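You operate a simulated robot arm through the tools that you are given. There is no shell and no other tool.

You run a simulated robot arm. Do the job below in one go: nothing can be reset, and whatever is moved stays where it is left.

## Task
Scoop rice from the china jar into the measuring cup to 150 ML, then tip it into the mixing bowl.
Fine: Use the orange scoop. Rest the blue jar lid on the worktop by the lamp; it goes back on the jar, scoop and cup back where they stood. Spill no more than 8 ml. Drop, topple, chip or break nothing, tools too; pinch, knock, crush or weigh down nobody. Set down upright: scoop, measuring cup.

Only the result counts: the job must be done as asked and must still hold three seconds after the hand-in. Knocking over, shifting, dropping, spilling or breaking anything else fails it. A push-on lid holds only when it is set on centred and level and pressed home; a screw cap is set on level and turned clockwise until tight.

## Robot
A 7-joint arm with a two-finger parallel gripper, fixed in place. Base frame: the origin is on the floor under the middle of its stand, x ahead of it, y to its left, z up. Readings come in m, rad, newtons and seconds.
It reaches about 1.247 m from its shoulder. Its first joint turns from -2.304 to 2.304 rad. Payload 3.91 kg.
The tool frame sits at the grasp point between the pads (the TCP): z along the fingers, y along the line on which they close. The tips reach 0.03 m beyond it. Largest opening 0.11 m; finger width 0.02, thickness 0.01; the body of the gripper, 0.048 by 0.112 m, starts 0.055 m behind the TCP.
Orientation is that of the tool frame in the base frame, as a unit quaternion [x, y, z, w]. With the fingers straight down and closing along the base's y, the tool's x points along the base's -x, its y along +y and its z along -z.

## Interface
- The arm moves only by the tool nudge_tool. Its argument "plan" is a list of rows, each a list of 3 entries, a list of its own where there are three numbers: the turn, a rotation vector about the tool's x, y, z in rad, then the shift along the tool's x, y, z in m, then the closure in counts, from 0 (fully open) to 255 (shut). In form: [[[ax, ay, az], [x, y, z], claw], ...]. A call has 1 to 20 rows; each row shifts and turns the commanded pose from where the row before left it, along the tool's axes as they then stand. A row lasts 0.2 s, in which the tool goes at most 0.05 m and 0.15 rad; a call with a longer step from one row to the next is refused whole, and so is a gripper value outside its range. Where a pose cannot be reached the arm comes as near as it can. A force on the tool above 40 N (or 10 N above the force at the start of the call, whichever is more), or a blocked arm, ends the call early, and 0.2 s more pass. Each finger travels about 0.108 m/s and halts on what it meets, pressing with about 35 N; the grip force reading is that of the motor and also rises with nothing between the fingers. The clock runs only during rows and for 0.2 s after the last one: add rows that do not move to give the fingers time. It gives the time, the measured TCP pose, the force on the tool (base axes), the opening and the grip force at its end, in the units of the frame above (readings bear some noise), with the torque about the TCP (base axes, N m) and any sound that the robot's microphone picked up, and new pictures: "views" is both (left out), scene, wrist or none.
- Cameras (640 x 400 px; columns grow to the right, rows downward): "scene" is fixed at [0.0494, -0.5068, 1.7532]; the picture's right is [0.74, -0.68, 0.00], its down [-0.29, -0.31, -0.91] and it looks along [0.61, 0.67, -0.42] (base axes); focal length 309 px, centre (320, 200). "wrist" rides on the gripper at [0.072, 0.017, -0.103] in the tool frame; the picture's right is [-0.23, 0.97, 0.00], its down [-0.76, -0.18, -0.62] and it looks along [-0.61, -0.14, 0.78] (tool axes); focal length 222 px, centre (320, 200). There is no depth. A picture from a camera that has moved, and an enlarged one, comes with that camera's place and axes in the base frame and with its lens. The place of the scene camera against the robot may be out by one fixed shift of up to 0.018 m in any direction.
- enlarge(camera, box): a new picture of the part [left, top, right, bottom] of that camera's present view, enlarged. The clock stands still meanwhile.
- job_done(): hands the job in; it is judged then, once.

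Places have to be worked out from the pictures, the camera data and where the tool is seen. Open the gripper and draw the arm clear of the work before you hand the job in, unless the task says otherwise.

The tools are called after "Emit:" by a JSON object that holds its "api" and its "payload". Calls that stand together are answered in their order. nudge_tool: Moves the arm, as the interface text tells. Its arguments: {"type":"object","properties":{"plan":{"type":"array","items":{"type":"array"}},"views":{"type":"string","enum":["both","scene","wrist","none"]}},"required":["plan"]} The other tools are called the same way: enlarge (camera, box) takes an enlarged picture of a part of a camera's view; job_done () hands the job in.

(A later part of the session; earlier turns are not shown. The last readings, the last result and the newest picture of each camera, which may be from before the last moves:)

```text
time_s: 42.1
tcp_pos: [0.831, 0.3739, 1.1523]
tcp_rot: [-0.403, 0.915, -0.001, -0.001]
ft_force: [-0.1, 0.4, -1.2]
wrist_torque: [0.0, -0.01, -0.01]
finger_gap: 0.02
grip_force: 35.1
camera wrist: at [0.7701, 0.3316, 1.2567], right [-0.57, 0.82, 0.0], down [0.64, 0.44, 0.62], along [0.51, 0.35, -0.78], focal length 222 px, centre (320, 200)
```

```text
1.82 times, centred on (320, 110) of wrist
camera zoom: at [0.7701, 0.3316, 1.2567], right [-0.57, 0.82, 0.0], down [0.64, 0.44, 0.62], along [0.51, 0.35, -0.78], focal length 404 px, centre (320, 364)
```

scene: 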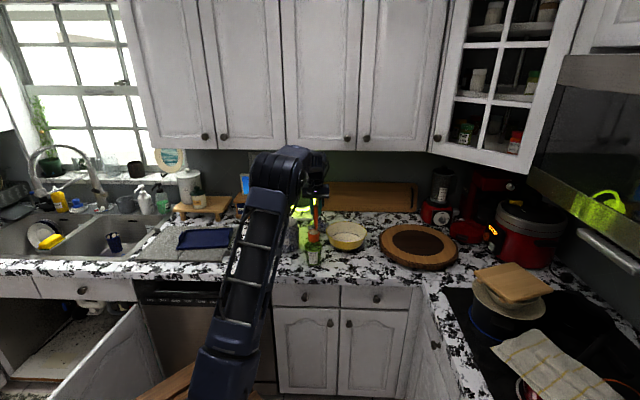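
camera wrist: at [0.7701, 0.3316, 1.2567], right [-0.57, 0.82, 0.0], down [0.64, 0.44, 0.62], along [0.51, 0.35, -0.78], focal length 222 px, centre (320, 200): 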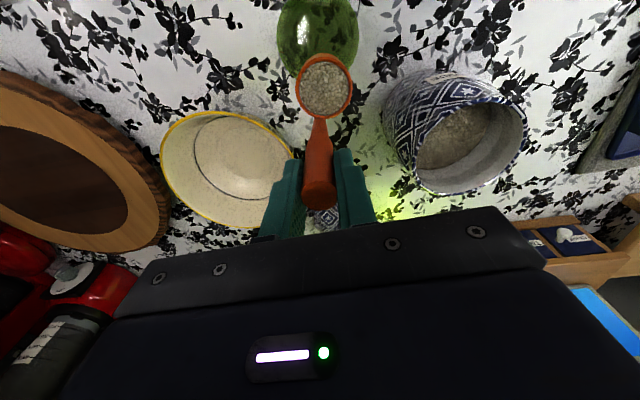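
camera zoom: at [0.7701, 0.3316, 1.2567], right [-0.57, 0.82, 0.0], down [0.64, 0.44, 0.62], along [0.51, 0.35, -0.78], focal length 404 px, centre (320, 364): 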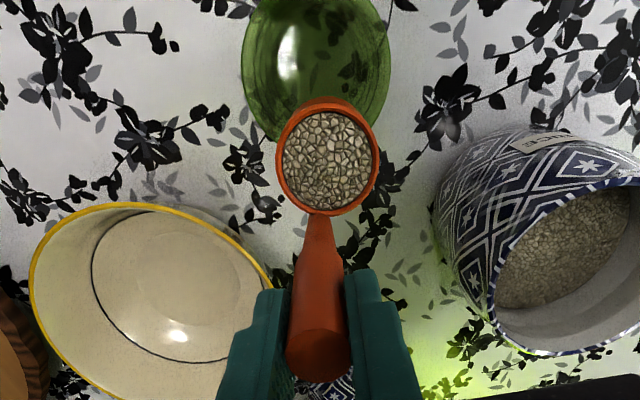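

The scoop is hanging just above the cup, unchanged in the grip. I begin the tilt, three combined turn-and-shift rows, and read back the pose to confirm how shifts compose.

Emit:
{"api": "nudge_tool", "payload": {"plan": [[[0, -0.13, 0], [0.0128, 0, -0.008], 255], [[0, -0.13, 0], [0.0128, 0, -0.008], 255], [[0, -0.13, 0], [0.0128, 0, -0.008], 255], [[0, 0, 0], [0, 0, 0], 255]], "views": "both"}}

Emit:
{"api": "enlarge", "payload": {"camera": "scene", "box": [290, 180, 350, 280]}}

Emit:
{"api": "enlarge", "payload": {"camera": "wrist", "box": [240, 0, 400, 220]}}

```text
time_s: 43.1
tcp_pos: [0.8026, 0.3422, 1.1705]
tcp_rot: [-0.396, 0.897, 0.077, 0.178]
ft_force: [1.4, -0.7, -1.3]
wrist_torque: [-0.02, 0.0, 0.0]
finger_gap: 0.0198
grip_force: 35.2
camera wrist: at [0.7191, 0.2758, 1.2394], right [-0.58, 0.81, 0.08], down [0.44, 0.23, 0.87], along [0.68, 0.54, -0.49], focal length 222 px, centre (320, 200)
```

scene: 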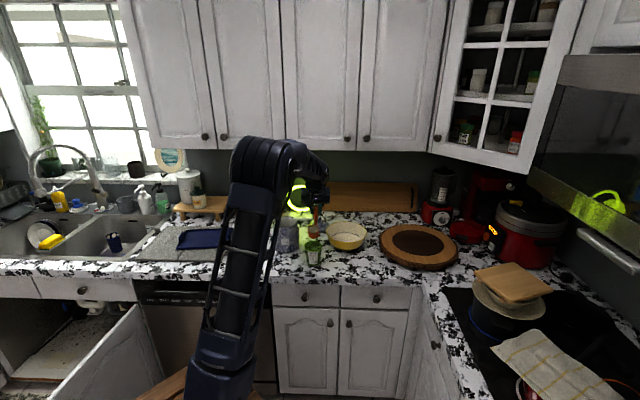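
wrist: 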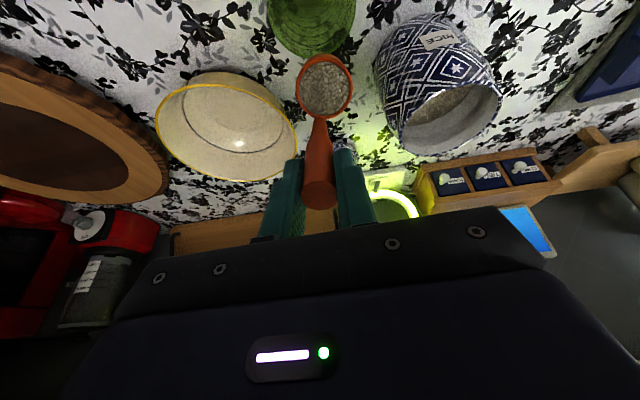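

```text
4.00 times, centred on (320, 230) of scene
camera zoom: at [0.0494, -0.5068, 1.7532], right [0.74, -0.68, 0.0], down [-0.29, -0.31, -0.91], along [0.61, 0.67, -0.42], focal length 1236 px, centre (320, 80)
```

zoom: 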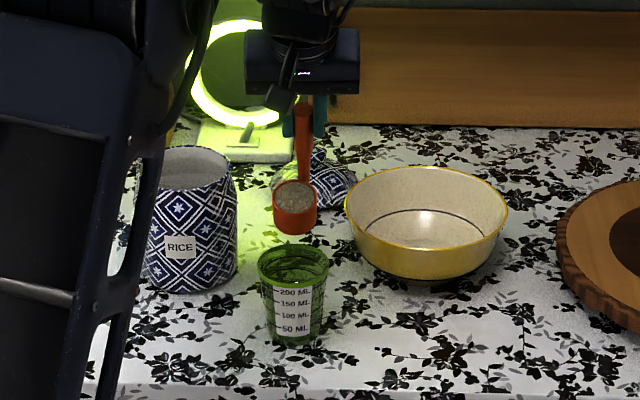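

```text
1.82 times, centred on (320, 110) of wrist
camera zoom: at [0.7191, 0.2758, 1.2394], right [-0.58, 0.81, 0.08], down [0.44, 0.23, 0.87], along [0.68, 0.54, -0.49], focal length 404 px, centre (320, 364)
```

zoom: 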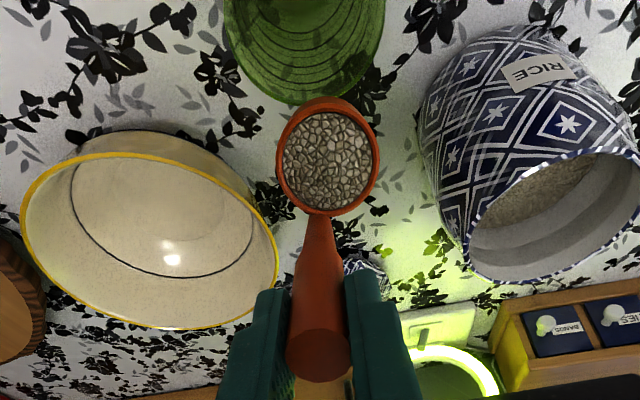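

The readback shows shifts act along the axes before the turn. The rice stays put at 22°, so I correct the formula and continue tilting to about 45° with the lip fixed over the cup.

Emit:
{"api": "nudge_tool", "payload": {"plan": [[[0, -0.13, 0], [0.0138, 0, -0.0063], 255], [[0, -0.13, 0], [0.0138, 0, -0.0063], 255], [[0, -0.13, 0], [0.0138, 0, -0.0063], 255], [[0, 0, 0], [0, 0, 0], 255]], "views": "none"}}

Emit:
{"api": "enlarge", "payload": {"camera": "scene", "box": [290, 180, 350, 280]}}

Emit:
{"api": "enlarge", "payload": {"camera": "wrist", "box": [240, 0, 400, 220]}}

```text
time_s: 44.1
tcp_pos: [0.7736, 0.3106, 1.1655]
tcp_rot: [-0.374, 0.846, 0.153, 0.348]
ft_force: [0.2, -0.3, -0.4]
wrist_torque: [-0.04, 0.01, 0.0]
finger_gap: 0.0199
grip_force: 35.1
```

```text
4.00 times, centred on (320, 230) of scene
camera zoom: at [0.0494, -0.5068, 1.7532], right [0.74, -0.68, 0.0], down [-0.29, -0.31, -0.91], along [0.61, 0.67, -0.42], focal length 1236 px, centre (320, 80)
```

zoom: 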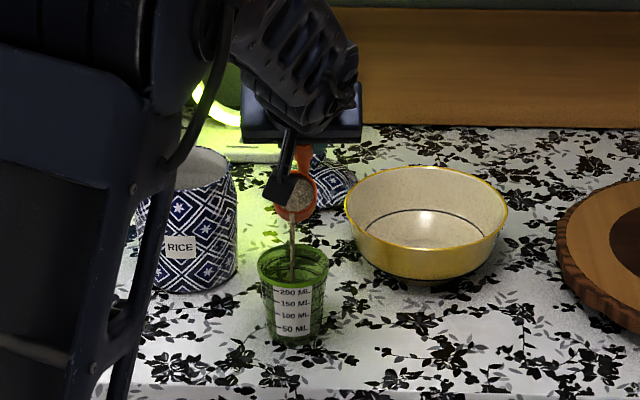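

```text
1.82 times, centred on (320, 110) of wrist
camera zoom: at [0.677, 0.2296, 1.1898], right [-0.61, 0.78, 0.16], down [0.2, -0.04, 0.98], along [0.77, 0.63, -0.13], focal length 404 px, centre (320, 364)
```

zoom: 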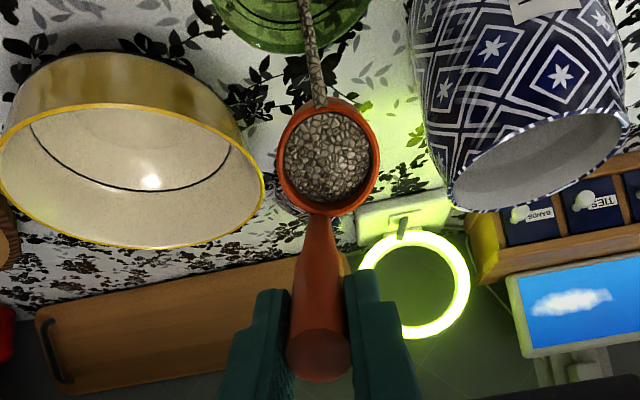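

A stream of rice is running from the lip straight into the cup. I keep tilting slowly with pauses to let it empty.

Emit:
{"api": "nudge_tool", "payload": {"plan": [[[0, 0, 0], [0, 0, 0], 255], [[0, 0, 0], [0, 0, 0], 255], [[0, -0.13, 0], [0.0138, 0, -0.0063], 255], [[0, 0, 0], [0, 0, 0], 255], [[0, -0.13, 0], [0.0138, 0, -0.0063], 255], [[0, 0, 0], [0, 0, 0], 255], [[0, -0.13, 0], [0.0138, 0, -0.0063], 255], [[0, 0, 0], [0, 0, 0], 255], [[0, 0, 0], [0, 0, 0], 255]], "views": "none"}}

Emit:
{"api": "enlarge", "payload": {"camera": "scene", "box": [290, 180, 350, 280]}}

Emit:
{"api": "enlarge", "payload": {"camera": "wrist", "box": [240, 0, 400, 220]}}

```text
time_s: 46.1
tcp_pos: [0.7469, 0.2818, 1.145]
tcp_rot: [-0.337, 0.764, 0.221, 0.505]
ft_force: [0.6, -0.3, -0.5]
wrist_torque: [-0.09, 0.03, -0.01]
finger_gap: 0.0196
grip_force: 35.0
```

```text
4.00 times, centred on (320, 230) of scene
camera zoom: at [0.0494, -0.5068, 1.7532], right [0.74, -0.68, 0.0], down [-0.29, -0.31, -0.91], along [0.61, 0.67, -0.42], focal length 1236 px, centre (320, 80)
```

zoom: 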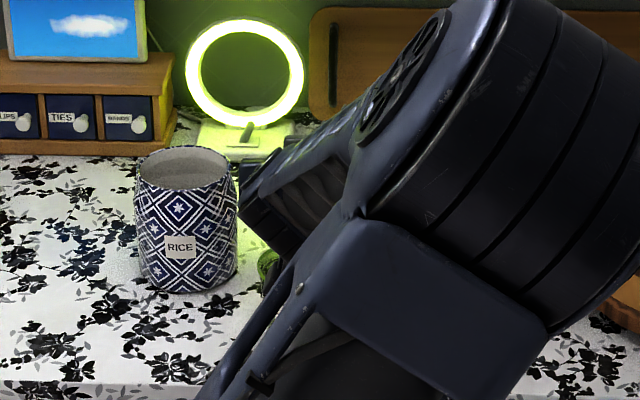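

```text
1.82 times, centred on (320, 110) of wrist
camera zoom: at [0.6517, 0.2014, 1.1202], right [-0.66, 0.72, 0.21], down [-0.06, -0.32, 0.94], along [0.75, 0.61, 0.25], focal length 404 px, centre (320, 364)
```

zoom: 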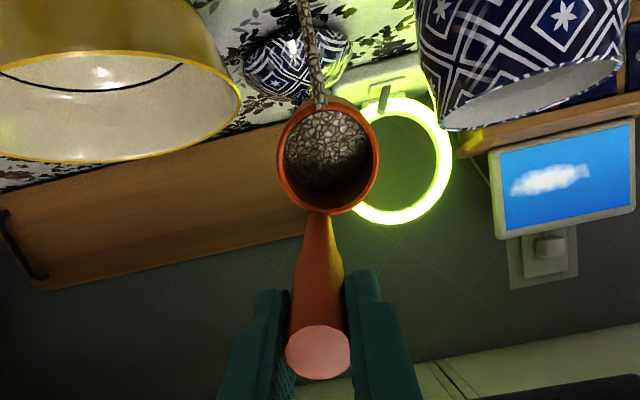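

The rice is still streaming, with roughly half left in the scoop. The arm swung its elbow to the right, so I check the whole scene before tilting further.

Emit:
{"api": "nudge_tool", "payload": {"plan": [[[0, 0, 0], [0, 0, 0], 255]], "views": "both"}}

```text
time_s: 46.5
tcp_pos: [0.7458, 0.2813, 1.1443]
tcp_rot: [-0.336, 0.764, 0.22, 0.506]
ft_force: [0.6, -0.3, 0.4]
wrist_torque: [-0.05, 0.06, 0.01]
finger_gap: 0.02
grip_force: 34.9
camera wrist: at [0.6518, 0.2014, 1.1202], right [-0.66, 0.72, 0.21], down [-0.06, -0.32, 0.95], along [0.75, 0.61, 0.25], focal length 222 px, centre (320, 200)
```

scene: 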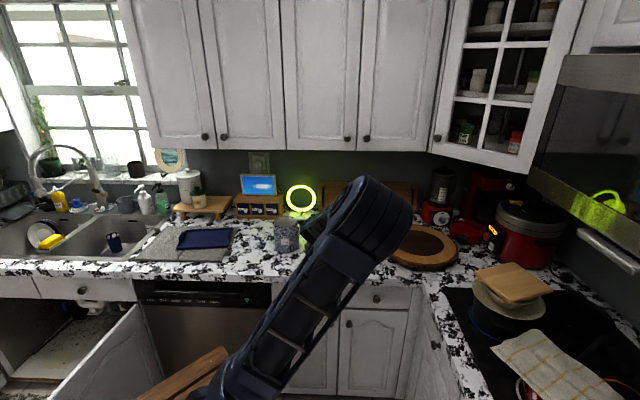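
wrist: 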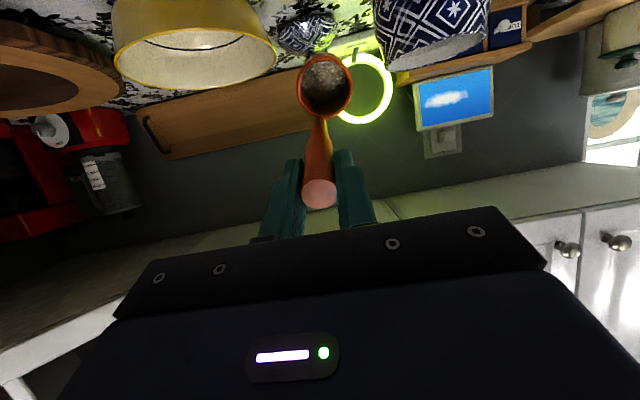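

Nothing is near the swung elbow. I continue tilting to about 95° with the lip held fixed, pausing between steps.

Emit:
{"api": "nudge_tool", "payload": {"plan": [[[0, -0.13, 0], [0.0138, 0, -0.0063], 255], [[0, 0, 0], [0, 0, 0], 255], [[0, -0.13, 0], [0.0138, 0, -0.0063], 255], [[0, 0, 0], [0, 0, 0], 255], [[0, -0.13, 0], [0.0138, 0, -0.0063], 255], [[0, 0, 0], [0, 0, 0], 255], [[0, -0.1, 0], [0.0106, 0, -0.005], 255], [[0, 0, 0], [0, 0, 0], 255], [[0, 0, 0], [0, 0, 0], 255]], "views": "both"}}

Emit:
{"api": "enlarge", "payload": {"camera": "wrist", "box": [240, 0, 400, 220]}}

Emit:
{"api": "enlarge", "payload": {"camera": "scene", "box": [270, 200, 370, 280]}}

```text
time_s: 48.5
tcp_pos: [0.7227, 0.255, 1.101]
tcp_rot: [-0.273, 0.618, 0.297, 0.675]
ft_force: [-0.3, 0.4, -0.2]
wrist_torque: [-0.06, 0.06, -0.03]
finger_gap: 0.0196
grip_force: 34.9
camera wrist: at [0.646, 0.1955, 1.0198], right [-0.73, 0.64, 0.22], down [-0.33, -0.63, 0.7], along [0.59, 0.44, 0.67], focal length 222 px, centre (320, 200)
```

scene: 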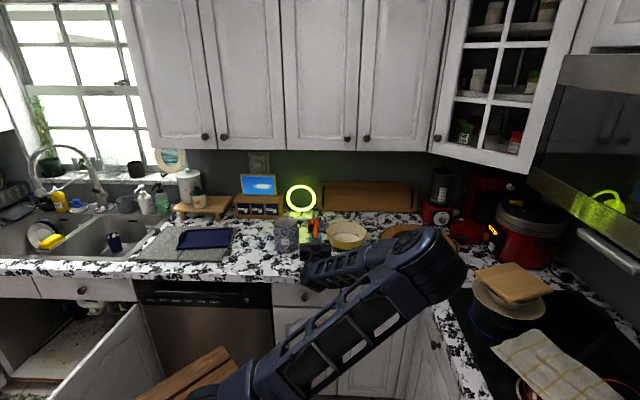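
wrist: 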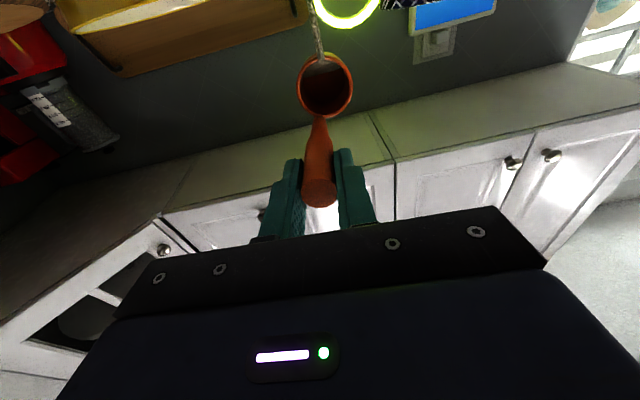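

```text
1.82 times, centred on (320, 110) of wrist
camera zoom: at [0.646, 0.1955, 1.0198], right [-0.73, 0.64, 0.22], down [-0.33, -0.63, 0.7], along [0.59, 0.44, 0.67], focal length 404 px, centre (320, 364)
```

zoom: 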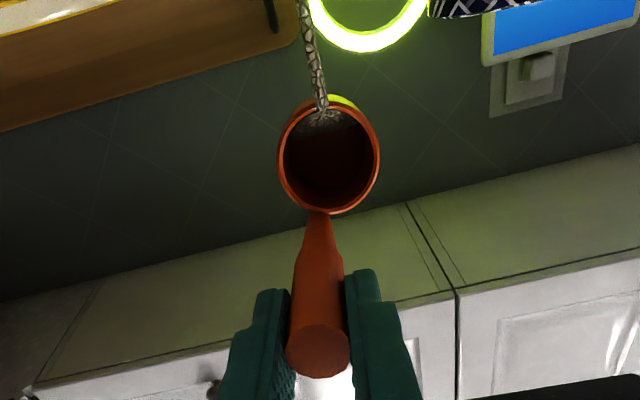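

```text
5.00 times, centred on (320, 240) of scene
camera zoom: at [0.0494, -0.5068, 1.7532], right [0.74, -0.68, 0.0], down [-0.29, -0.31, -0.91], along [0.61, 0.67, -0.42], focal length 1545 px, centre (320, 0)
```

zoom: 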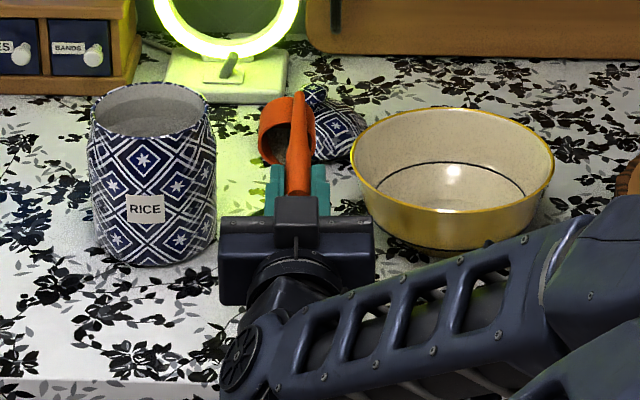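

The scoop is almost empty with the last grains streaming. I hold a moment and tilt a final few degrees, keeping the lip in place.

Emit:
{"api": "nudge_tool", "payload": {"plan": [[[0, 0, 0], [0, 0, 0], 255], [[0, 0, 0], [0, 0, 0], 255], [[0, -0.1, 0], [0.0106, 0, -0.005], 255], [[0, 0, 0], [0, 0, 0], 255], [[0, 0, 0], [0, 0, 0], 255], [[0, 0, 0], [0, 0, 0], 255]], "views": "both"}}

Emit:
{"api": "enlarge", "payload": {"camera": "wrist", "box": [280, 20, 360, 120]}}

```text
time_s: 49.9
tcp_pos: [0.721, 0.2533, 1.0897]
tcp_rot: [-0.257, 0.583, 0.309, 0.706]
ft_force: [0.7, 0.3, -1.6]
wrist_torque: [-0.06, 0.05, -0.04]
finger_gap: 0.02
grip_force: 35.2
camera wrist: at [0.6496, 0.1991, 0.999], right [-0.75, 0.63, 0.22], down [-0.38, -0.68, 0.63], along [0.54, 0.39, 0.74], focal length 222 px, centre (320, 200)
```

scene: 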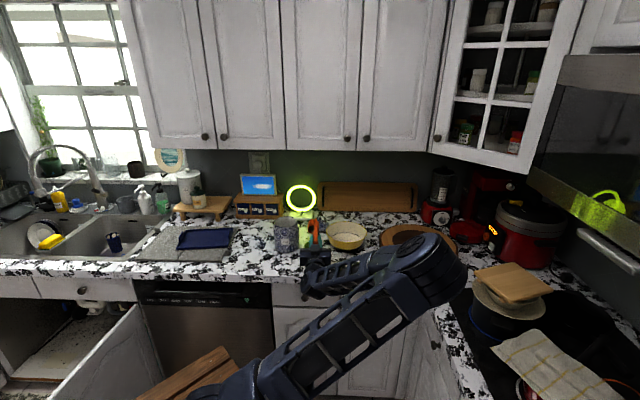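
wrist: 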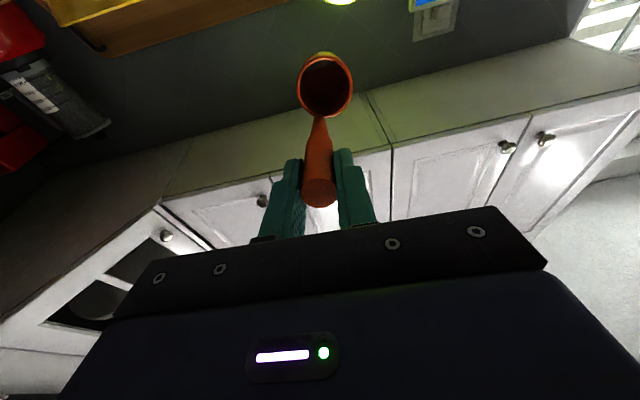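

```text
4.00 times, centred on (320, 70) of wrist
camera zoom: at [0.6496, 0.1991, 0.999], right [-0.75, 0.63, 0.22], down [-0.38, -0.68, 0.63], along [0.54, 0.39, 0.74], focal length 888 px, centre (320, 720)
```

zoom: 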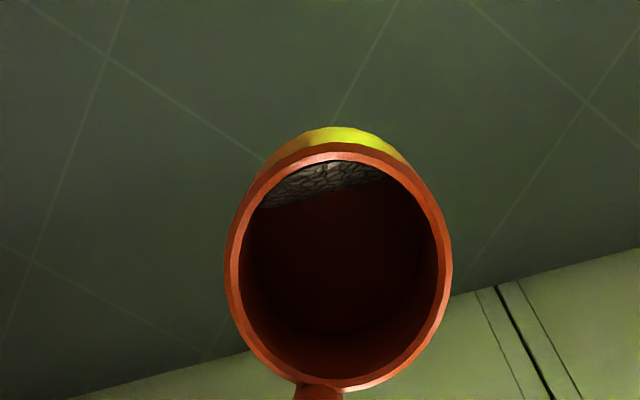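

The stream has stopped, with only a thin wedge left inside the lip. I reverse the tilt along the same path to bring the scoop upright above the cup.

Emit:
{"api": "nudge_tool", "payload": {"plan": [[[0, 0.07, 0], [-0.007, 0, 0.0041], 255], [[0, 0.13, 0], [-0.0128, 0, 0.008], 255], [[0, 0.13, 0], [-0.0128, 0, 0.008], 255], [[0, 0.13, 0], [-0.0128, 0, 0.008], 255], [[0, 0.13, 0], [-0.0128, 0, 0.008], 255], [[0, 0.13, 0], [-0.0128, 0, 0.008], 255], [[0, 0.13, 0], [-0.0128, 0, 0.008], 255], [[0, 0.13, 0], [-0.0128, 0, 0.008], 255], [[0, 0.13, 0], [-0.0128, 0, 0.008], 255], [[0, 0.13, 0], [-0.0128, 0, 0.008], 255], [[0, 0.13, 0], [-0.0128, 0, 0.008], 255], [[0, 0.13, 0], [-0.0128, 0, 0.008], 255], [[0, 0.13, 0], [-0.0128, 0, 0.008], 255], [[0, 0.13, 0], [-0.0128, 0, 0.008], 255], [[0, 0, 0], [0, 0, 0], 255]], "views": "both"}}

Emit:
{"api": "enlarge", "payload": {"camera": "wrist", "box": [240, 0, 400, 220]}}

Emit:
{"api": "enlarge", "payload": {"camera": "scene", "box": [290, 200, 350, 280]}}

```text
time_s: 53.1
tcp_pos: [0.8304, 0.3761, 1.1569]
tcp_rot: [-0.404, 0.915, -0.002, -0.001]
ft_force: [0.1, 0.3, 0.8]
wrist_torque: [0.02, -0.03, 0.01]
finger_gap: 0.0194
grip_force: 34.5
camera wrist: at [0.7704, 0.3341, 1.2619], right [-0.57, 0.82, 0.0], down [0.64, 0.44, 0.62], along [0.51, 0.35, -0.78], focal length 222 px, centre (320, 200)
```

scene: 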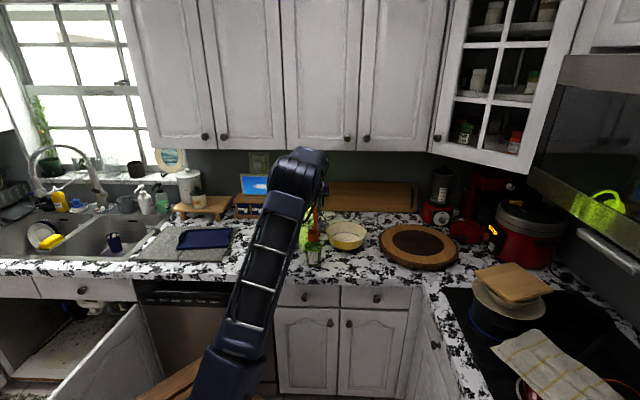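
wrist: 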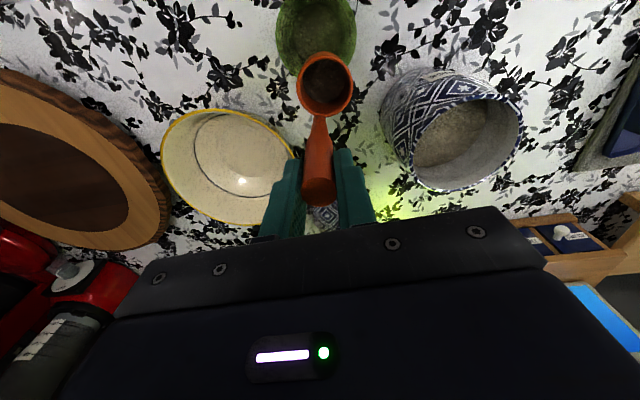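

```text
1.82 times, centred on (320, 110) of wrist
camera zoom: at [0.7704, 0.3341, 1.2619], right [-0.57, 0.82, 0.0], down [0.64, 0.44, 0.62], along [0.51, 0.35, -0.78], focal length 404 px, centre (320, 364)
```

zoom: 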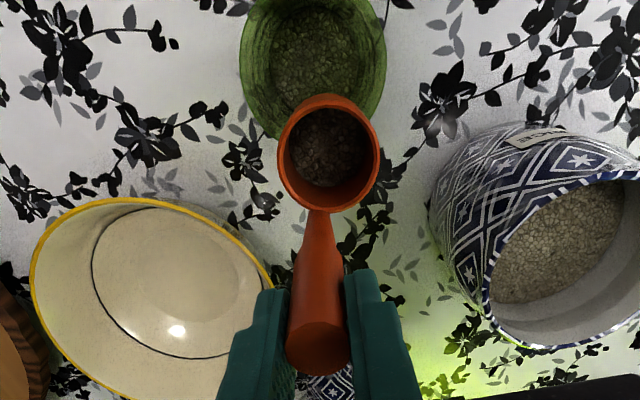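

```text
5.00 times, centred on (320, 240) of scene
camera zoom: at [0.0494, -0.5068, 1.7532], right [0.74, -0.68, 0.0], down [-0.29, -0.31, -0.91], along [0.61, 0.67, -0.42], focal length 1545 px, centre (320, 0)
```

zoom: 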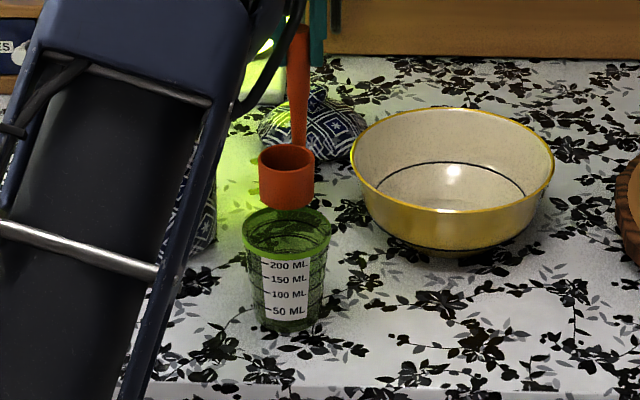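

The pour went cleanly with no grains visible on the counter. I enlarge the cup and scoop to read the level.

Emit:
{"api": "enlarge", "payload": {"camera": "scene", "box": [300, 238, 328, 270]}}

Emit:
{"api": "enlarge", "payload": {"camera": "wrist", "box": [270, 0, 370, 120]}}

```text
12.50 times, centred on (314, 254) of scene
camera zoom: at [0.0494, -0.5068, 1.7532], right [0.74, -0.68, 0.0], down [-0.29, -0.31, -0.91], along [0.61, 0.67, -0.42], focal length 3863 px, centre (395, -475)
```

zoom: 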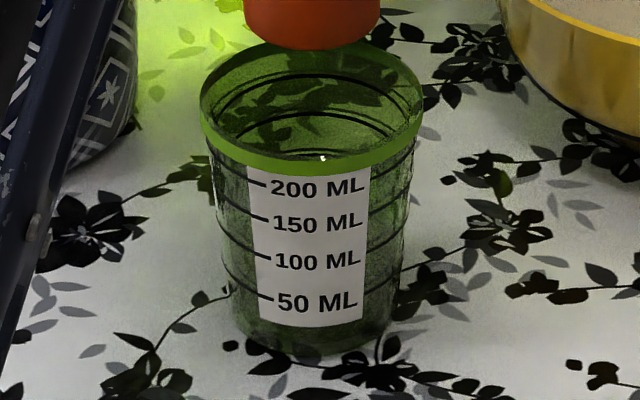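

```text
3.33 times, centred on (320, 60) of wrist
camera zoom: at [0.7704, 0.3341, 1.2619], right [-0.57, 0.82, 0.0], down [0.64, 0.44, 0.62], along [0.51, 0.35, -0.78], focal length 740 px, centre (320, 667)
```

zoom: 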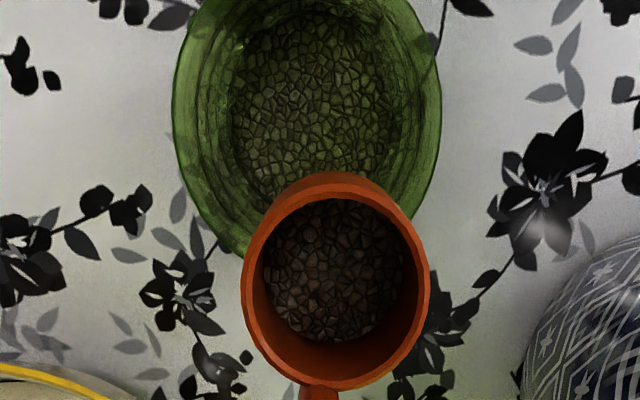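

I need a sharper reading of the level, so I zoom in further on the cup's side and its inside.

Emit:
{"api": "enlarge", "payload": {"camera": "scene", "box": [304, 240, 326, 268]}}

Emit:
{"api": "enlarge", "payload": {"camera": "wrist", "box": [290, 0, 345, 60]}}

```text
14.29 times, centred on (315, 254) of scene
camera zoom: at [0.0494, -0.5068, 1.7532], right [0.74, -0.68, 0.0], down [-0.29, -0.31, -0.91], along [0.61, 0.67, -0.42], focal length 4415 px, centre (391, -571)
```

zoom: 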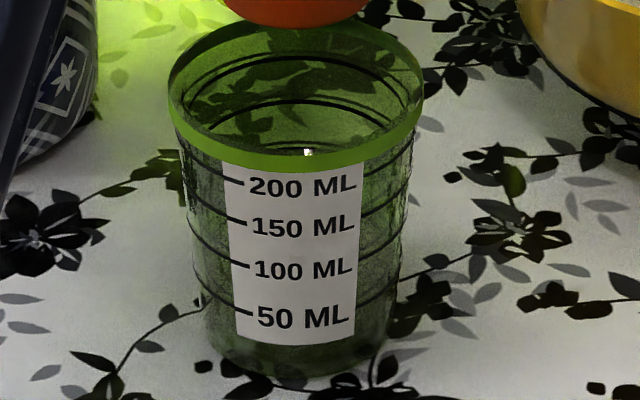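

```text
6.67 times, centred on (318, 30) of wrist
camera zoom: at [0.7704, 0.3341, 1.2619], right [-0.57, 0.82, 0.0], down [0.64, 0.44, 0.62], along [0.51, 0.35, -0.78], focal length 1481 px, centre (337, 1333)
```

zoom: 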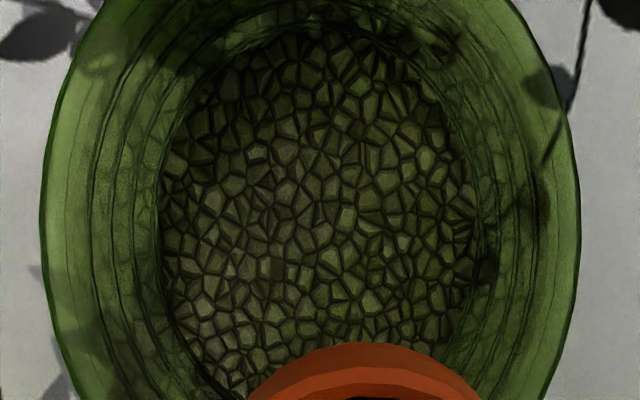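

The cup has a good first layer (roughly 40–50 ml), and about a fifth of a scoop stayed behind. I go back for a second scoop: gently up, across, and over the jar.

Emit:
{"api": "nudge_tool", "payload": {"plan": [[[0, 0, 0], [0, 0, -0.008], 255], [[0, 0, 0], [0, 0, -0.015], 255], [[0, 0, 0], [0, 0, -0.02], 255], [[0, 0, 0], [0, 0, -0.02], 255], [[0, 0, 0], [0, 0, -0.015], 255], [[0, 0, 0], [0, 0, -0.01], 255], [[0, 0, 0], [0, 0, -0.005], 255], [[0, 0, 0], [-0.0056, 0.0087, 0], 255], [[0, 0, 0], [-0.0089, 0.0139, 0], 255], [[0, 0, 0], [-0.0111, 0.0174, 0], 255], [[0, 0, 0], [-0.0111, 0.0174, 0], 255], [[0, 0, 0], [-0.0111, 0.0174, 0], 255], [[0, 0, 0], [-0.0111, 0.0174, 0], 255], [[0, 0, 0], [-0.0111, 0.0174, 0], 255], [[0, 0, 0], [-0.0089, 0.0139, 0], 255], [[0, 0, 0], [-0.0056, 0.0087, 0], 255], [[0, 0, 0], [0, 0, 0], 255]], "views": "wrist"}}

Emit:
{"api": "enlarge", "payload": {"camera": "wrist", "box": [240, 0, 400, 220]}}

```text
time_s: 56.7
tcp_pos: [0.7911, 0.5262, 1.2493]
tcp_rot: [-0.403, 0.915, -0.002, -0.001]
ft_force: [0.2, 0.2, -0.7]
wrist_torque: [0.01, -0.04, -0.02]
finger_gap: 0.0196
grip_force: 34.8
camera wrist: at [0.7304, 0.4839, 1.3533], right [-0.57, 0.82, 0.0], down [0.64, 0.44, 0.62], along [0.51, 0.35, -0.78], focal length 222 px, centre (320, 200)
```

wrist: 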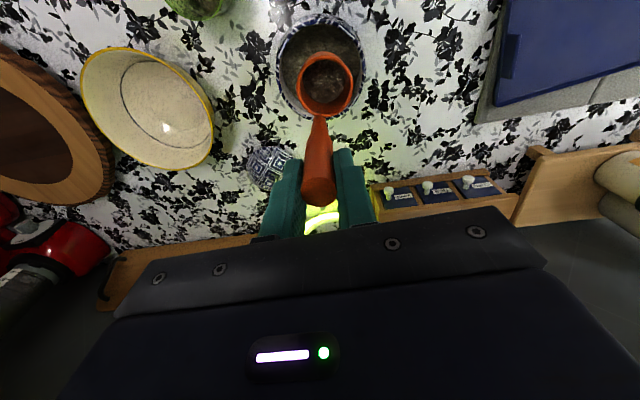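

```text
1.82 times, centred on (320, 110) of wrist
camera zoom: at [0.7304, 0.4839, 1.3533], right [-0.57, 0.82, 0.0], down [0.64, 0.44, 0.62], along [0.51, 0.35, -0.78], focal length 404 px, centre (320, 364)
```

zoom: 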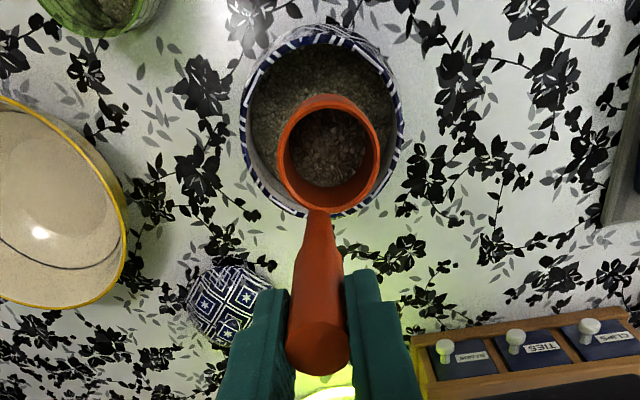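

Aligned over the jar again, with the scoop steady in the grip. I dip to about z=1.113, since the surface is slightly lower now, and check the fill.

Emit:
{"api": "nudge_tool", "payload": {"plan": [[[0, 0, 0], [0, 0, 0.01], 255], [[0, 0, 0], [0, 0, 0.02], 255], [[0, 0, 0], [0, 0, 0.025], 255], [[0, 0, 0], [0, 0, 0.025], 255], [[0, 0, 0], [0, 0, 0.019], 255], [[0, 0, 0], [0, 0, 0.01], 255], [[0, 0, 0], [0, 0, 0.009], 255], [[0, 0, 0], [0, 0, 0.009], 255], [[0, 0, 0], [0, 0, 0.009], 255], [[0, 0, 0], [0, 0, 0], 255], [[0, 0, 0], [0, 0, 0], 255]], "views": "none"}}

Emit:
{"api": "enlarge", "payload": {"camera": "wrist", "box": [240, 0, 400, 220]}}

```text
time_s: 59.1
tcp_pos: [0.791, 0.5266, 1.1134]
tcp_rot: [-0.403, 0.915, -0.001, 0.0]
ft_force: [-0.5, -0.6, -0.7]
wrist_torque: [0.0, -0.02, -0.02]
finger_gap: 0.0199
grip_force: 35.4
```

```text
1.82 times, centred on (320, 110) of wrist
camera zoom: at [0.7306, 0.4846, 1.2182], right [-0.57, 0.82, 0.0], down [0.64, 0.44, 0.62], along [0.51, 0.35, -0.78], focal length 404 px, centre (320, 364)
```

zoom: 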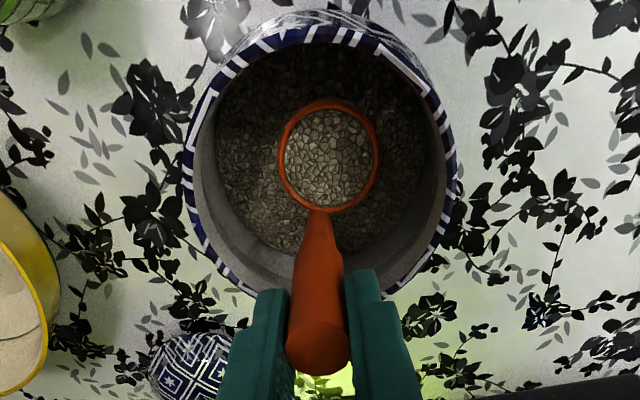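

Full again. I lift out gently and carry it across to above the cup.

Emit:
{"api": "nudge_tool", "payload": {"plan": [[[0, 0, 0], [0, 0, -0.006], 255], [[0, 0, 0], [0, 0, -0.012], 255], [[0, 0, 0], [0, 0, -0.018], 255], [[0, 0, 0], [0, 0, -0.02], 255], [[0, 0, 0], [0, 0, -0.02], 255], [[0, 0, 0], [0, 0, -0.02], 255], [[0, 0, 0], [0, 0, -0.018], 255], [[0, 0, 0], [0, 0, -0.014], 255], [[0, 0, 0], [0, 0, -0.008], 255], [[0, 0, 0], [0.0056, -0.0088, 0], 255], [[0, 0, 0], [0.0089, -0.014, 0], 255], [[0, 0, 0], [0.0112, -0.0175, 0], 255], [[0, 0, 0], [0.0112, -0.0175, 0], 255], [[0, 0, 0], [0.0112, -0.0175, 0], 255], [[0, 0, 0], [0.0112, -0.0175, 0], 255], [[0, 0, 0], [0.0112, -0.0175, 0], 255], [[0, 0, 0], [0.0089, -0.014, 0], 255], [[0, 0, 0], [0.0056, -0.0088, 0], 255], [[0, 0, 0], [0, 0, 0], 255]], "views": "both"}}

Emit:
{"api": "enlarge", "payload": {"camera": "wrist", "box": [240, 0, 400, 220]}}

Emit:
{"api": "enlarge", "payload": {"camera": "scene", "box": [280, 160, 360, 270]}}

```text
time_s: 63.1
tcp_pos: [0.8319, 0.3762, 1.2497]
tcp_rot: [-0.404, 0.915, 0.0, 0.0]
ft_force: [-0.1, 0.1, -0.5]
wrist_torque: [0.01, -0.02, -0.02]
finger_gap: 0.0196
grip_force: 35.0
camera wrist: at [0.7713, 0.333, 1.3545], right [-0.57, 0.82, 0.0], down [0.64, 0.44, 0.62], along [0.51, 0.35, -0.78], focal length 222 px, centre (320, 200)
```

scene: 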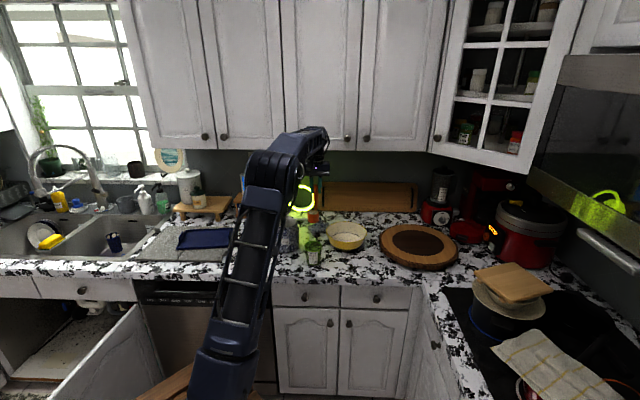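
wrist: 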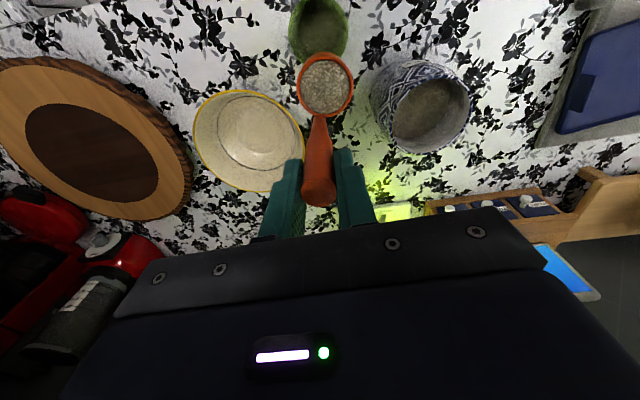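

```text
1.82 times, centred on (320, 110) of wrist
camera zoom: at [0.7713, 0.333, 1.3545], right [-0.57, 0.82, 0.0], down [0.64, 0.44, 0.62], along [0.51, 0.35, -0.78], focal length 404 px, centre (320, 364)
```

zoom: 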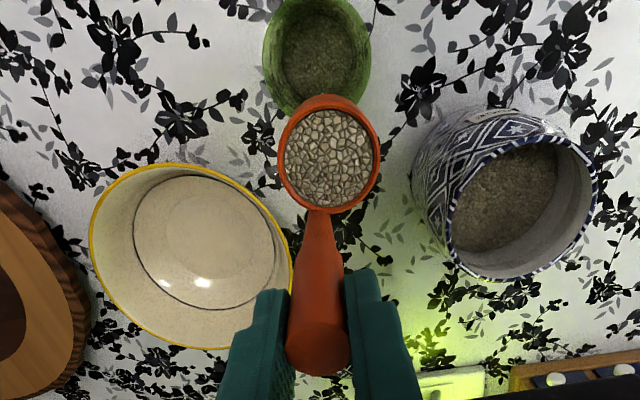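

```text
3.64 times, centred on (320, 215) of scene
camera zoom: at [0.0494, -0.5068, 1.7532], right [0.74, -0.68, 0.0], down [-0.29, -0.31, -0.91], along [0.61, 0.67, -0.42], focal length 1124 px, centre (320, 146)
```

zoom: 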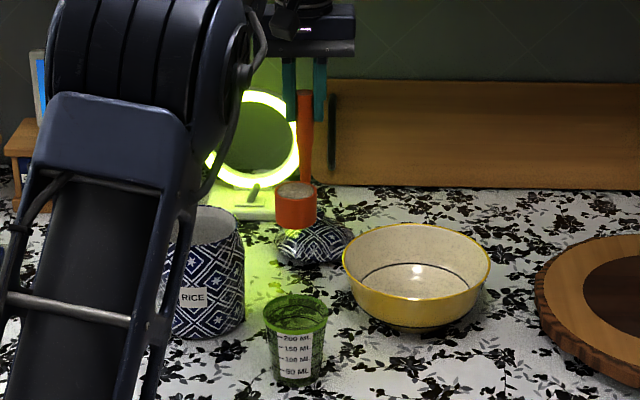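

In position above the cup with a level-full scoop. I lower and tilt to 45°, as before.

Emit:
{"api": "nudge_tool", "payload": {"plan": [[[0, 0, 0], [0.0004, 0, 0.007], 255], [[0, 0, 0], [0.0004, 0, 0.013], 255], [[0, 0, 0], [0.0004, 0, 0.018], 255], [[0, 0, 0], [0.0004, 0, 0.02], 255], [[0, 0, 0], [0.0004, 0, 0.018], 255], [[0, 0, 0], [0.0004, 0, 0.013], 255], [[0, 0, 0], [0.0004, 0, 0.0085], 255], [[0, 0, 0], [0, 0, 0], 255], [[0, -0.13, 0], [0.0138, 0, -0.0063], 255], [[0, -0.13, 0], [0.0138, 0, -0.0063], 255], [[0, -0.13, 0], [0.0138, 0, -0.0063], 255], [[0, -0.13, 0], [0.0138, 0, -0.0063], 255], [[0, -0.13, 0], [0.0138, 0, -0.0063], 255], [[0, -0.13, 0], [0.0138, 0, -0.0063], 255], [[0, 0, 0], [0, 0, 0], 255], [[0, 0, 0], [0, 0, 0], 255]], "views": "none"}}

Emit:
{"api": "enlarge", "payload": {"camera": "wrist", "box": [240, 0, 400, 220]}}

Emit:
{"api": "enlarge", "payload": {"camera": "scene", "box": [290, 200, 350, 280]}}

```text
time_s: 66.5
tcp_pos: [0.7713, 0.3074, 1.1623]
tcp_rot: [-0.374, 0.846, 0.153, 0.348]
ft_force: [0.7, 1.0, -1.3]
wrist_torque: [-0.05, 0.04, -0.02]
finger_gap: 0.0198
grip_force: 34.9
```

```text
1.82 times, centred on (320, 110) of wrist
camera zoom: at [0.6761, 0.2266, 1.1856], right [-0.61, 0.78, 0.16], down [0.2, -0.04, 0.98], along [0.77, 0.63, -0.13], focal length 404 px, centre (320, 364)
```

zoom: 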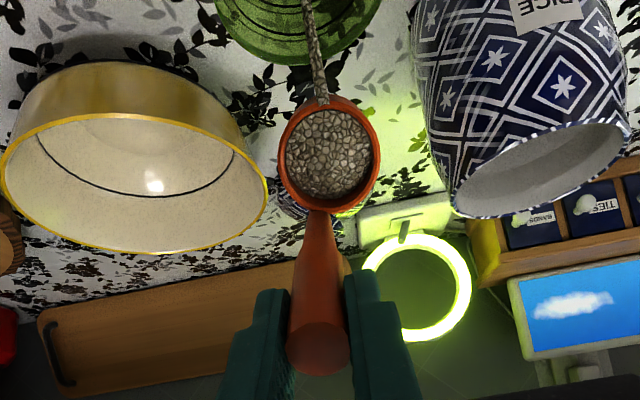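

```text
5.00 times, centred on (320, 240) of scene
camera zoom: at [0.0494, -0.5068, 1.7532], right [0.74, -0.68, 0.0], down [-0.29, -0.31, -0.91], along [0.61, 0.67, -0.42], focal length 1545 px, centre (320, 0)
```

zoom: 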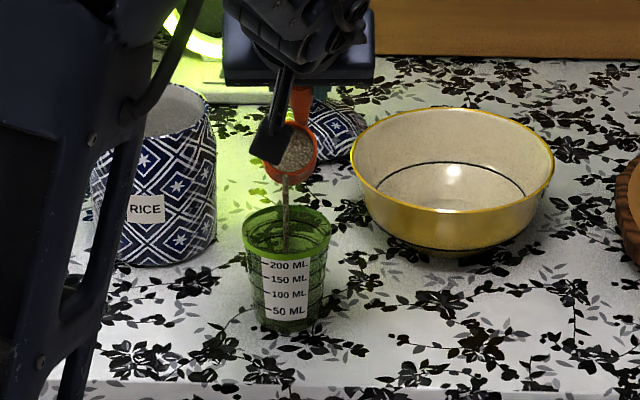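

It is streaming well into the middle of the cup. I continue the tilt with pauses up to about 100°.

Emit:
{"api": "nudge_tool", "payload": {"plan": [[[0, 0, 0], [0, 0, 0], 255], [[0, -0.13, 0], [0.0138, 0, -0.0063], 255], [[0, 0, 0], [0, 0, 0], 255], [[0, -0.13, 0], [0.0138, 0, -0.0063], 255], [[0, 0, 0], [0, 0, 0], 255], [[0, -0.13, 0], [0.0138, 0, -0.0063], 255], [[0, 0, 0], [0, 0, 0], 255], [[0, -0.13, 0], [0.0138, 0, -0.0063], 255], [[0, 0, 0], [0, 0, 0], 255], [[0, -0.13, 0], [0.0138, 0, -0.0063], 255], [[0, 0, 0], [0, 0, 0], 255], [[0, -0.13, 0], [0.0138, 0, -0.0063], 255], [[0, 0, 0], [0, 0, 0], 255], [[0, -0.1, 0], [0.0106, 0, -0.005], 255], [[0, 0, 0], [0, 0, 0], 255], [[0, -0.1, 0], [0.0106, 0, -0.005], 255], [[0, 0, 0], [0, 0, 0], 255], [[0, 0, 0], [0, 0, 0], 255], [[0, 0, 0], [0, 0, 0], 255]], "views": "both"}}

Emit:
{"api": "enlarge", "payload": {"camera": "wrist", "box": [280, 20, 360, 120]}}

```text
time_s: 70.5
tcp_pos: [0.7189, 0.2494, 1.0862]
tcp_rot: [-0.258, 0.583, 0.31, 0.705]
ft_force: [0.5, -0.5, -0.5]
wrist_torque: [-0.03, 0.06, 0.02]
finger_gap: 0.0196
grip_force: 34.3
camera wrist: at [0.6469, 0.1957, 0.9963], right [-0.75, 0.63, 0.22], down [-0.38, -0.68, 0.63], along [0.54, 0.39, 0.74], focal length 222 px, centre (320, 200)
```

scene: 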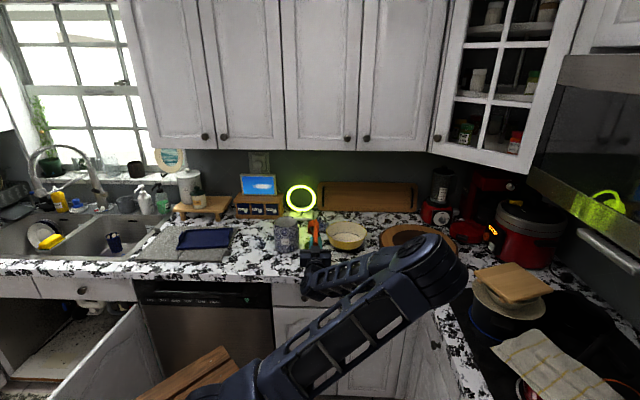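
wrist: 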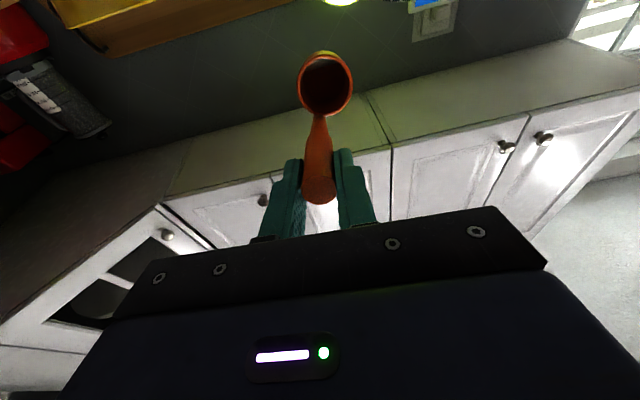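

```text
4.00 times, centred on (320, 70) of wrist
camera zoom: at [0.6469, 0.1957, 0.9963], right [-0.75, 0.63, 0.22], down [-0.38, -0.68, 0.63], along [0.54, 0.39, 0.74], focal length 888 px, centre (320, 720)
```

zoom: 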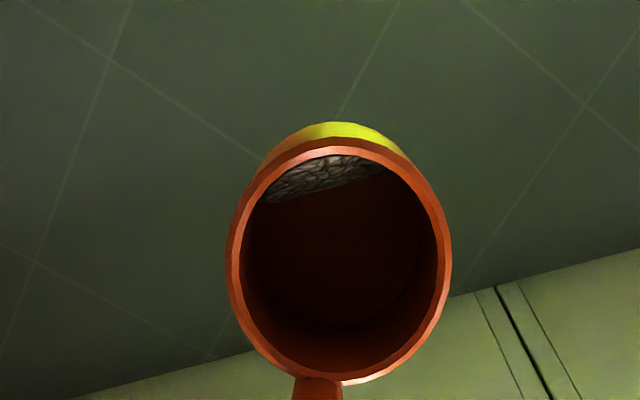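

The same thin wedge remains, so each pour delivers the same amount. I untilt to 45°, back the hand off to the left, and lower it to read the cup from the side.

Emit:
{"api": "nudge_tool", "payload": {"plan": [[[0, 0.07, 0], [-0.007, 0, 0.0041], 255], [[0, 0.13, 0], [-0.0128, 0, 0.008], 255], [[0, 0.13, 0], [-0.0128, 0, 0.008], 255], [[0, 0.13, 0], [-0.0128, 0, 0.008], 255], [[0, 0.13, 0], [-0.0128, 0, 0.008], 255], [[0, 0.13, 0], [-0.0128, 0, 0.008], 255], [[0, 0.13, 0], [-0.0128, 0, 0.008], 255], [[0, 0.13, 0], [-0.0128, 0, 0.008], 255], [[0, 0, 0], [0.0064, 0.01, -0.0064], 255], [[0, 0, 0], [0.0128, 0.02, -0.0127], 255], [[0, 0, 0], [0.0128, 0.02, -0.0127], 255], [[0, 0, 0], [0.0128, 0.02, -0.0127], 255], [[0, 0, 0], [0.0128, 0.02, -0.0127], 255], [[0, 0, 0], [0.0064, 0.01, -0.0064], 255], [[0, 0, 0], [0.0141, 0, 0.0142], 255], [[0, 0, 0], [0.0141, 0, 0.0142], 255], [[0, 0, 0], [0.0141, 0, 0.0142], 255], [[0, 0, 0], [0, 0, 0], 255]], "views": "both"}}

Emit:
{"api": "enlarge", "payload": {"camera": "wrist", "box": [150, 20, 350, 150]}}

Emit:
{"api": "enlarge", "payload": {"camera": "scene", "box": [300, 238, 328, 270]}}

```text
time_s: 74.3
tcp_pos: [0.6355, 0.3073, 1.1027]
tcp_rot: [-0.374, 0.846, 0.152, 0.348]
ft_force: [0.5, -0.5, -0.5]
wrist_torque: [0.0, 0.03, 0.02]
finger_gap: 0.0197
grip_force: 35.3
camera wrist: at [0.5404, 0.2269, 1.1256], right [-0.61, 0.78, 0.16], down [0.2, -0.04, 0.98], along [0.77, 0.63, -0.13], focal length 222 px, centre (320, 200)
```

scene: 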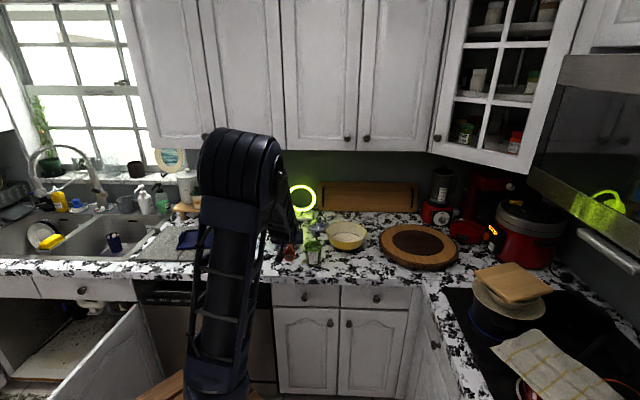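
wrist: 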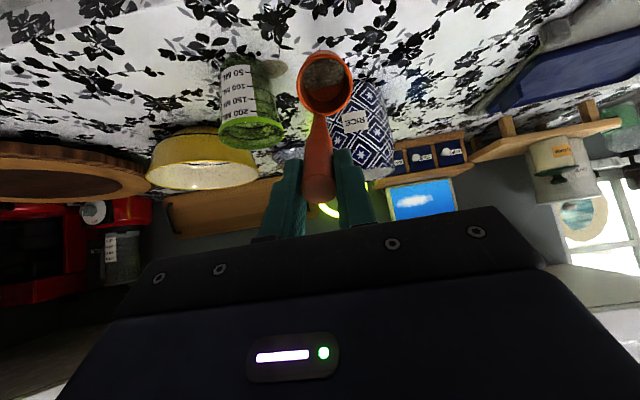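

```text
3.08 times, centred on (250, 85) of wrist
camera zoom: at [0.5404, 0.2269, 1.1256], right [-0.61, 0.78, 0.16], down [0.2, -0.04, 0.98], along [0.77, 0.63, -0.13], focal length 684 px, centre (535, 554)
```

zoom: 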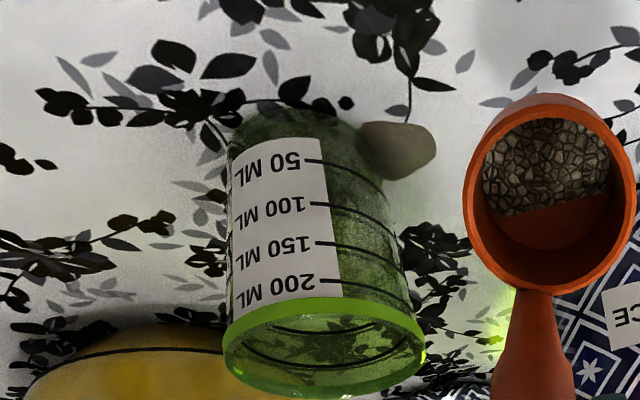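

```text
12.50 times, centred on (314, 254) of scene
camera zoom: at [0.0494, -0.5068, 1.7532], right [0.74, -0.68, 0.0], down [-0.29, -0.31, -0.91], along [0.61, 0.67, -0.42], focal length 3863 px, centre (395, -475)
```

zoom: 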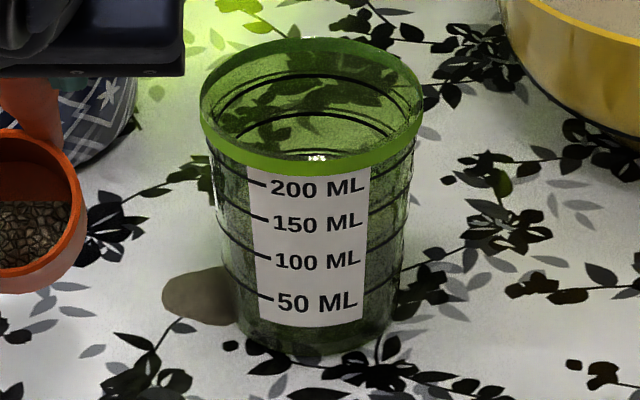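

There is a brownish patch on the counter just left of the cup that wasn't there before. I zoom in to see whether it is spilled rice.

Emit:
{"api": "enlarge", "payload": {"camera": "scene", "box": [304, 252, 316, 268]}}

Emit:
{"api": "enlarge", "payload": {"camera": "wrist", "box": [215, 45, 295, 110]}}

Emit:
{"api": "enlarge", "payload": {"camera": "wrist", "box": [260, 45, 300, 85]}}

```text
16.00 times, centred on (310, 260) of scene
camera zoom: at [0.0494, -0.5068, 1.7532], right [0.74, -0.68, 0.0], down [-0.29, -0.31, -0.91], along [0.61, 0.67, -0.42], focal length 4944 px, centre (480, -760)
```

zoom: 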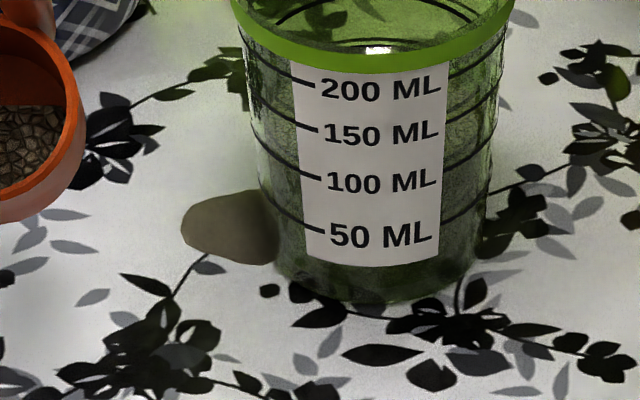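

```text
6.15 times, centred on (255, 78) of wrist
camera zoom: at [0.5404, 0.2269, 1.1256], right [-0.61, 0.78, 0.16], down [0.2, -0.04, 0.98], along [0.77, 0.63, -0.13], focal length 1367 px, centre (720, 954)
```

zoom: 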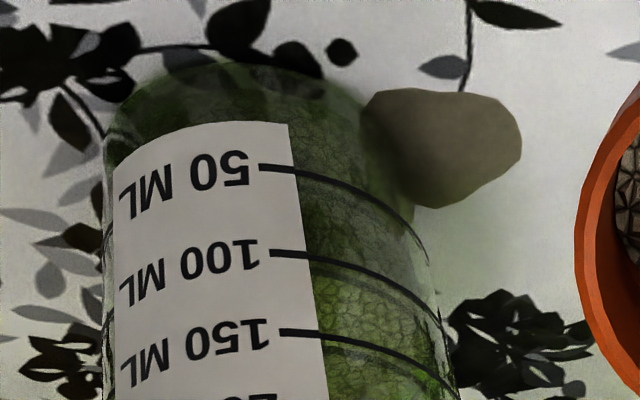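

```text
10.00 times, centred on (280, 65) of wrist
camera zoom: at [0.5404, 0.2269, 1.1256], right [-0.61, 0.78, 0.16], down [0.2, -0.04, 0.98], along [0.77, 0.63, -0.13], focal length 2221 px, centre (720, 1550)
```

zoom: 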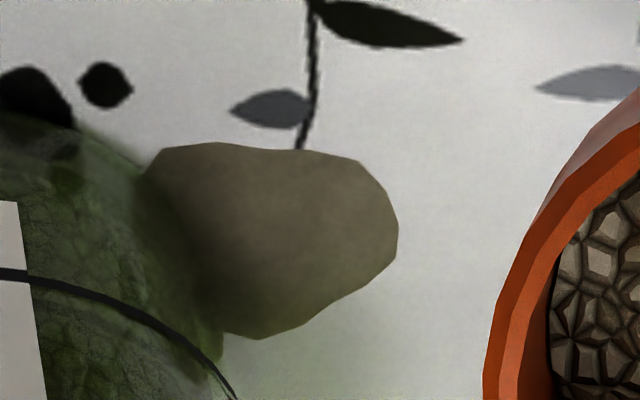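

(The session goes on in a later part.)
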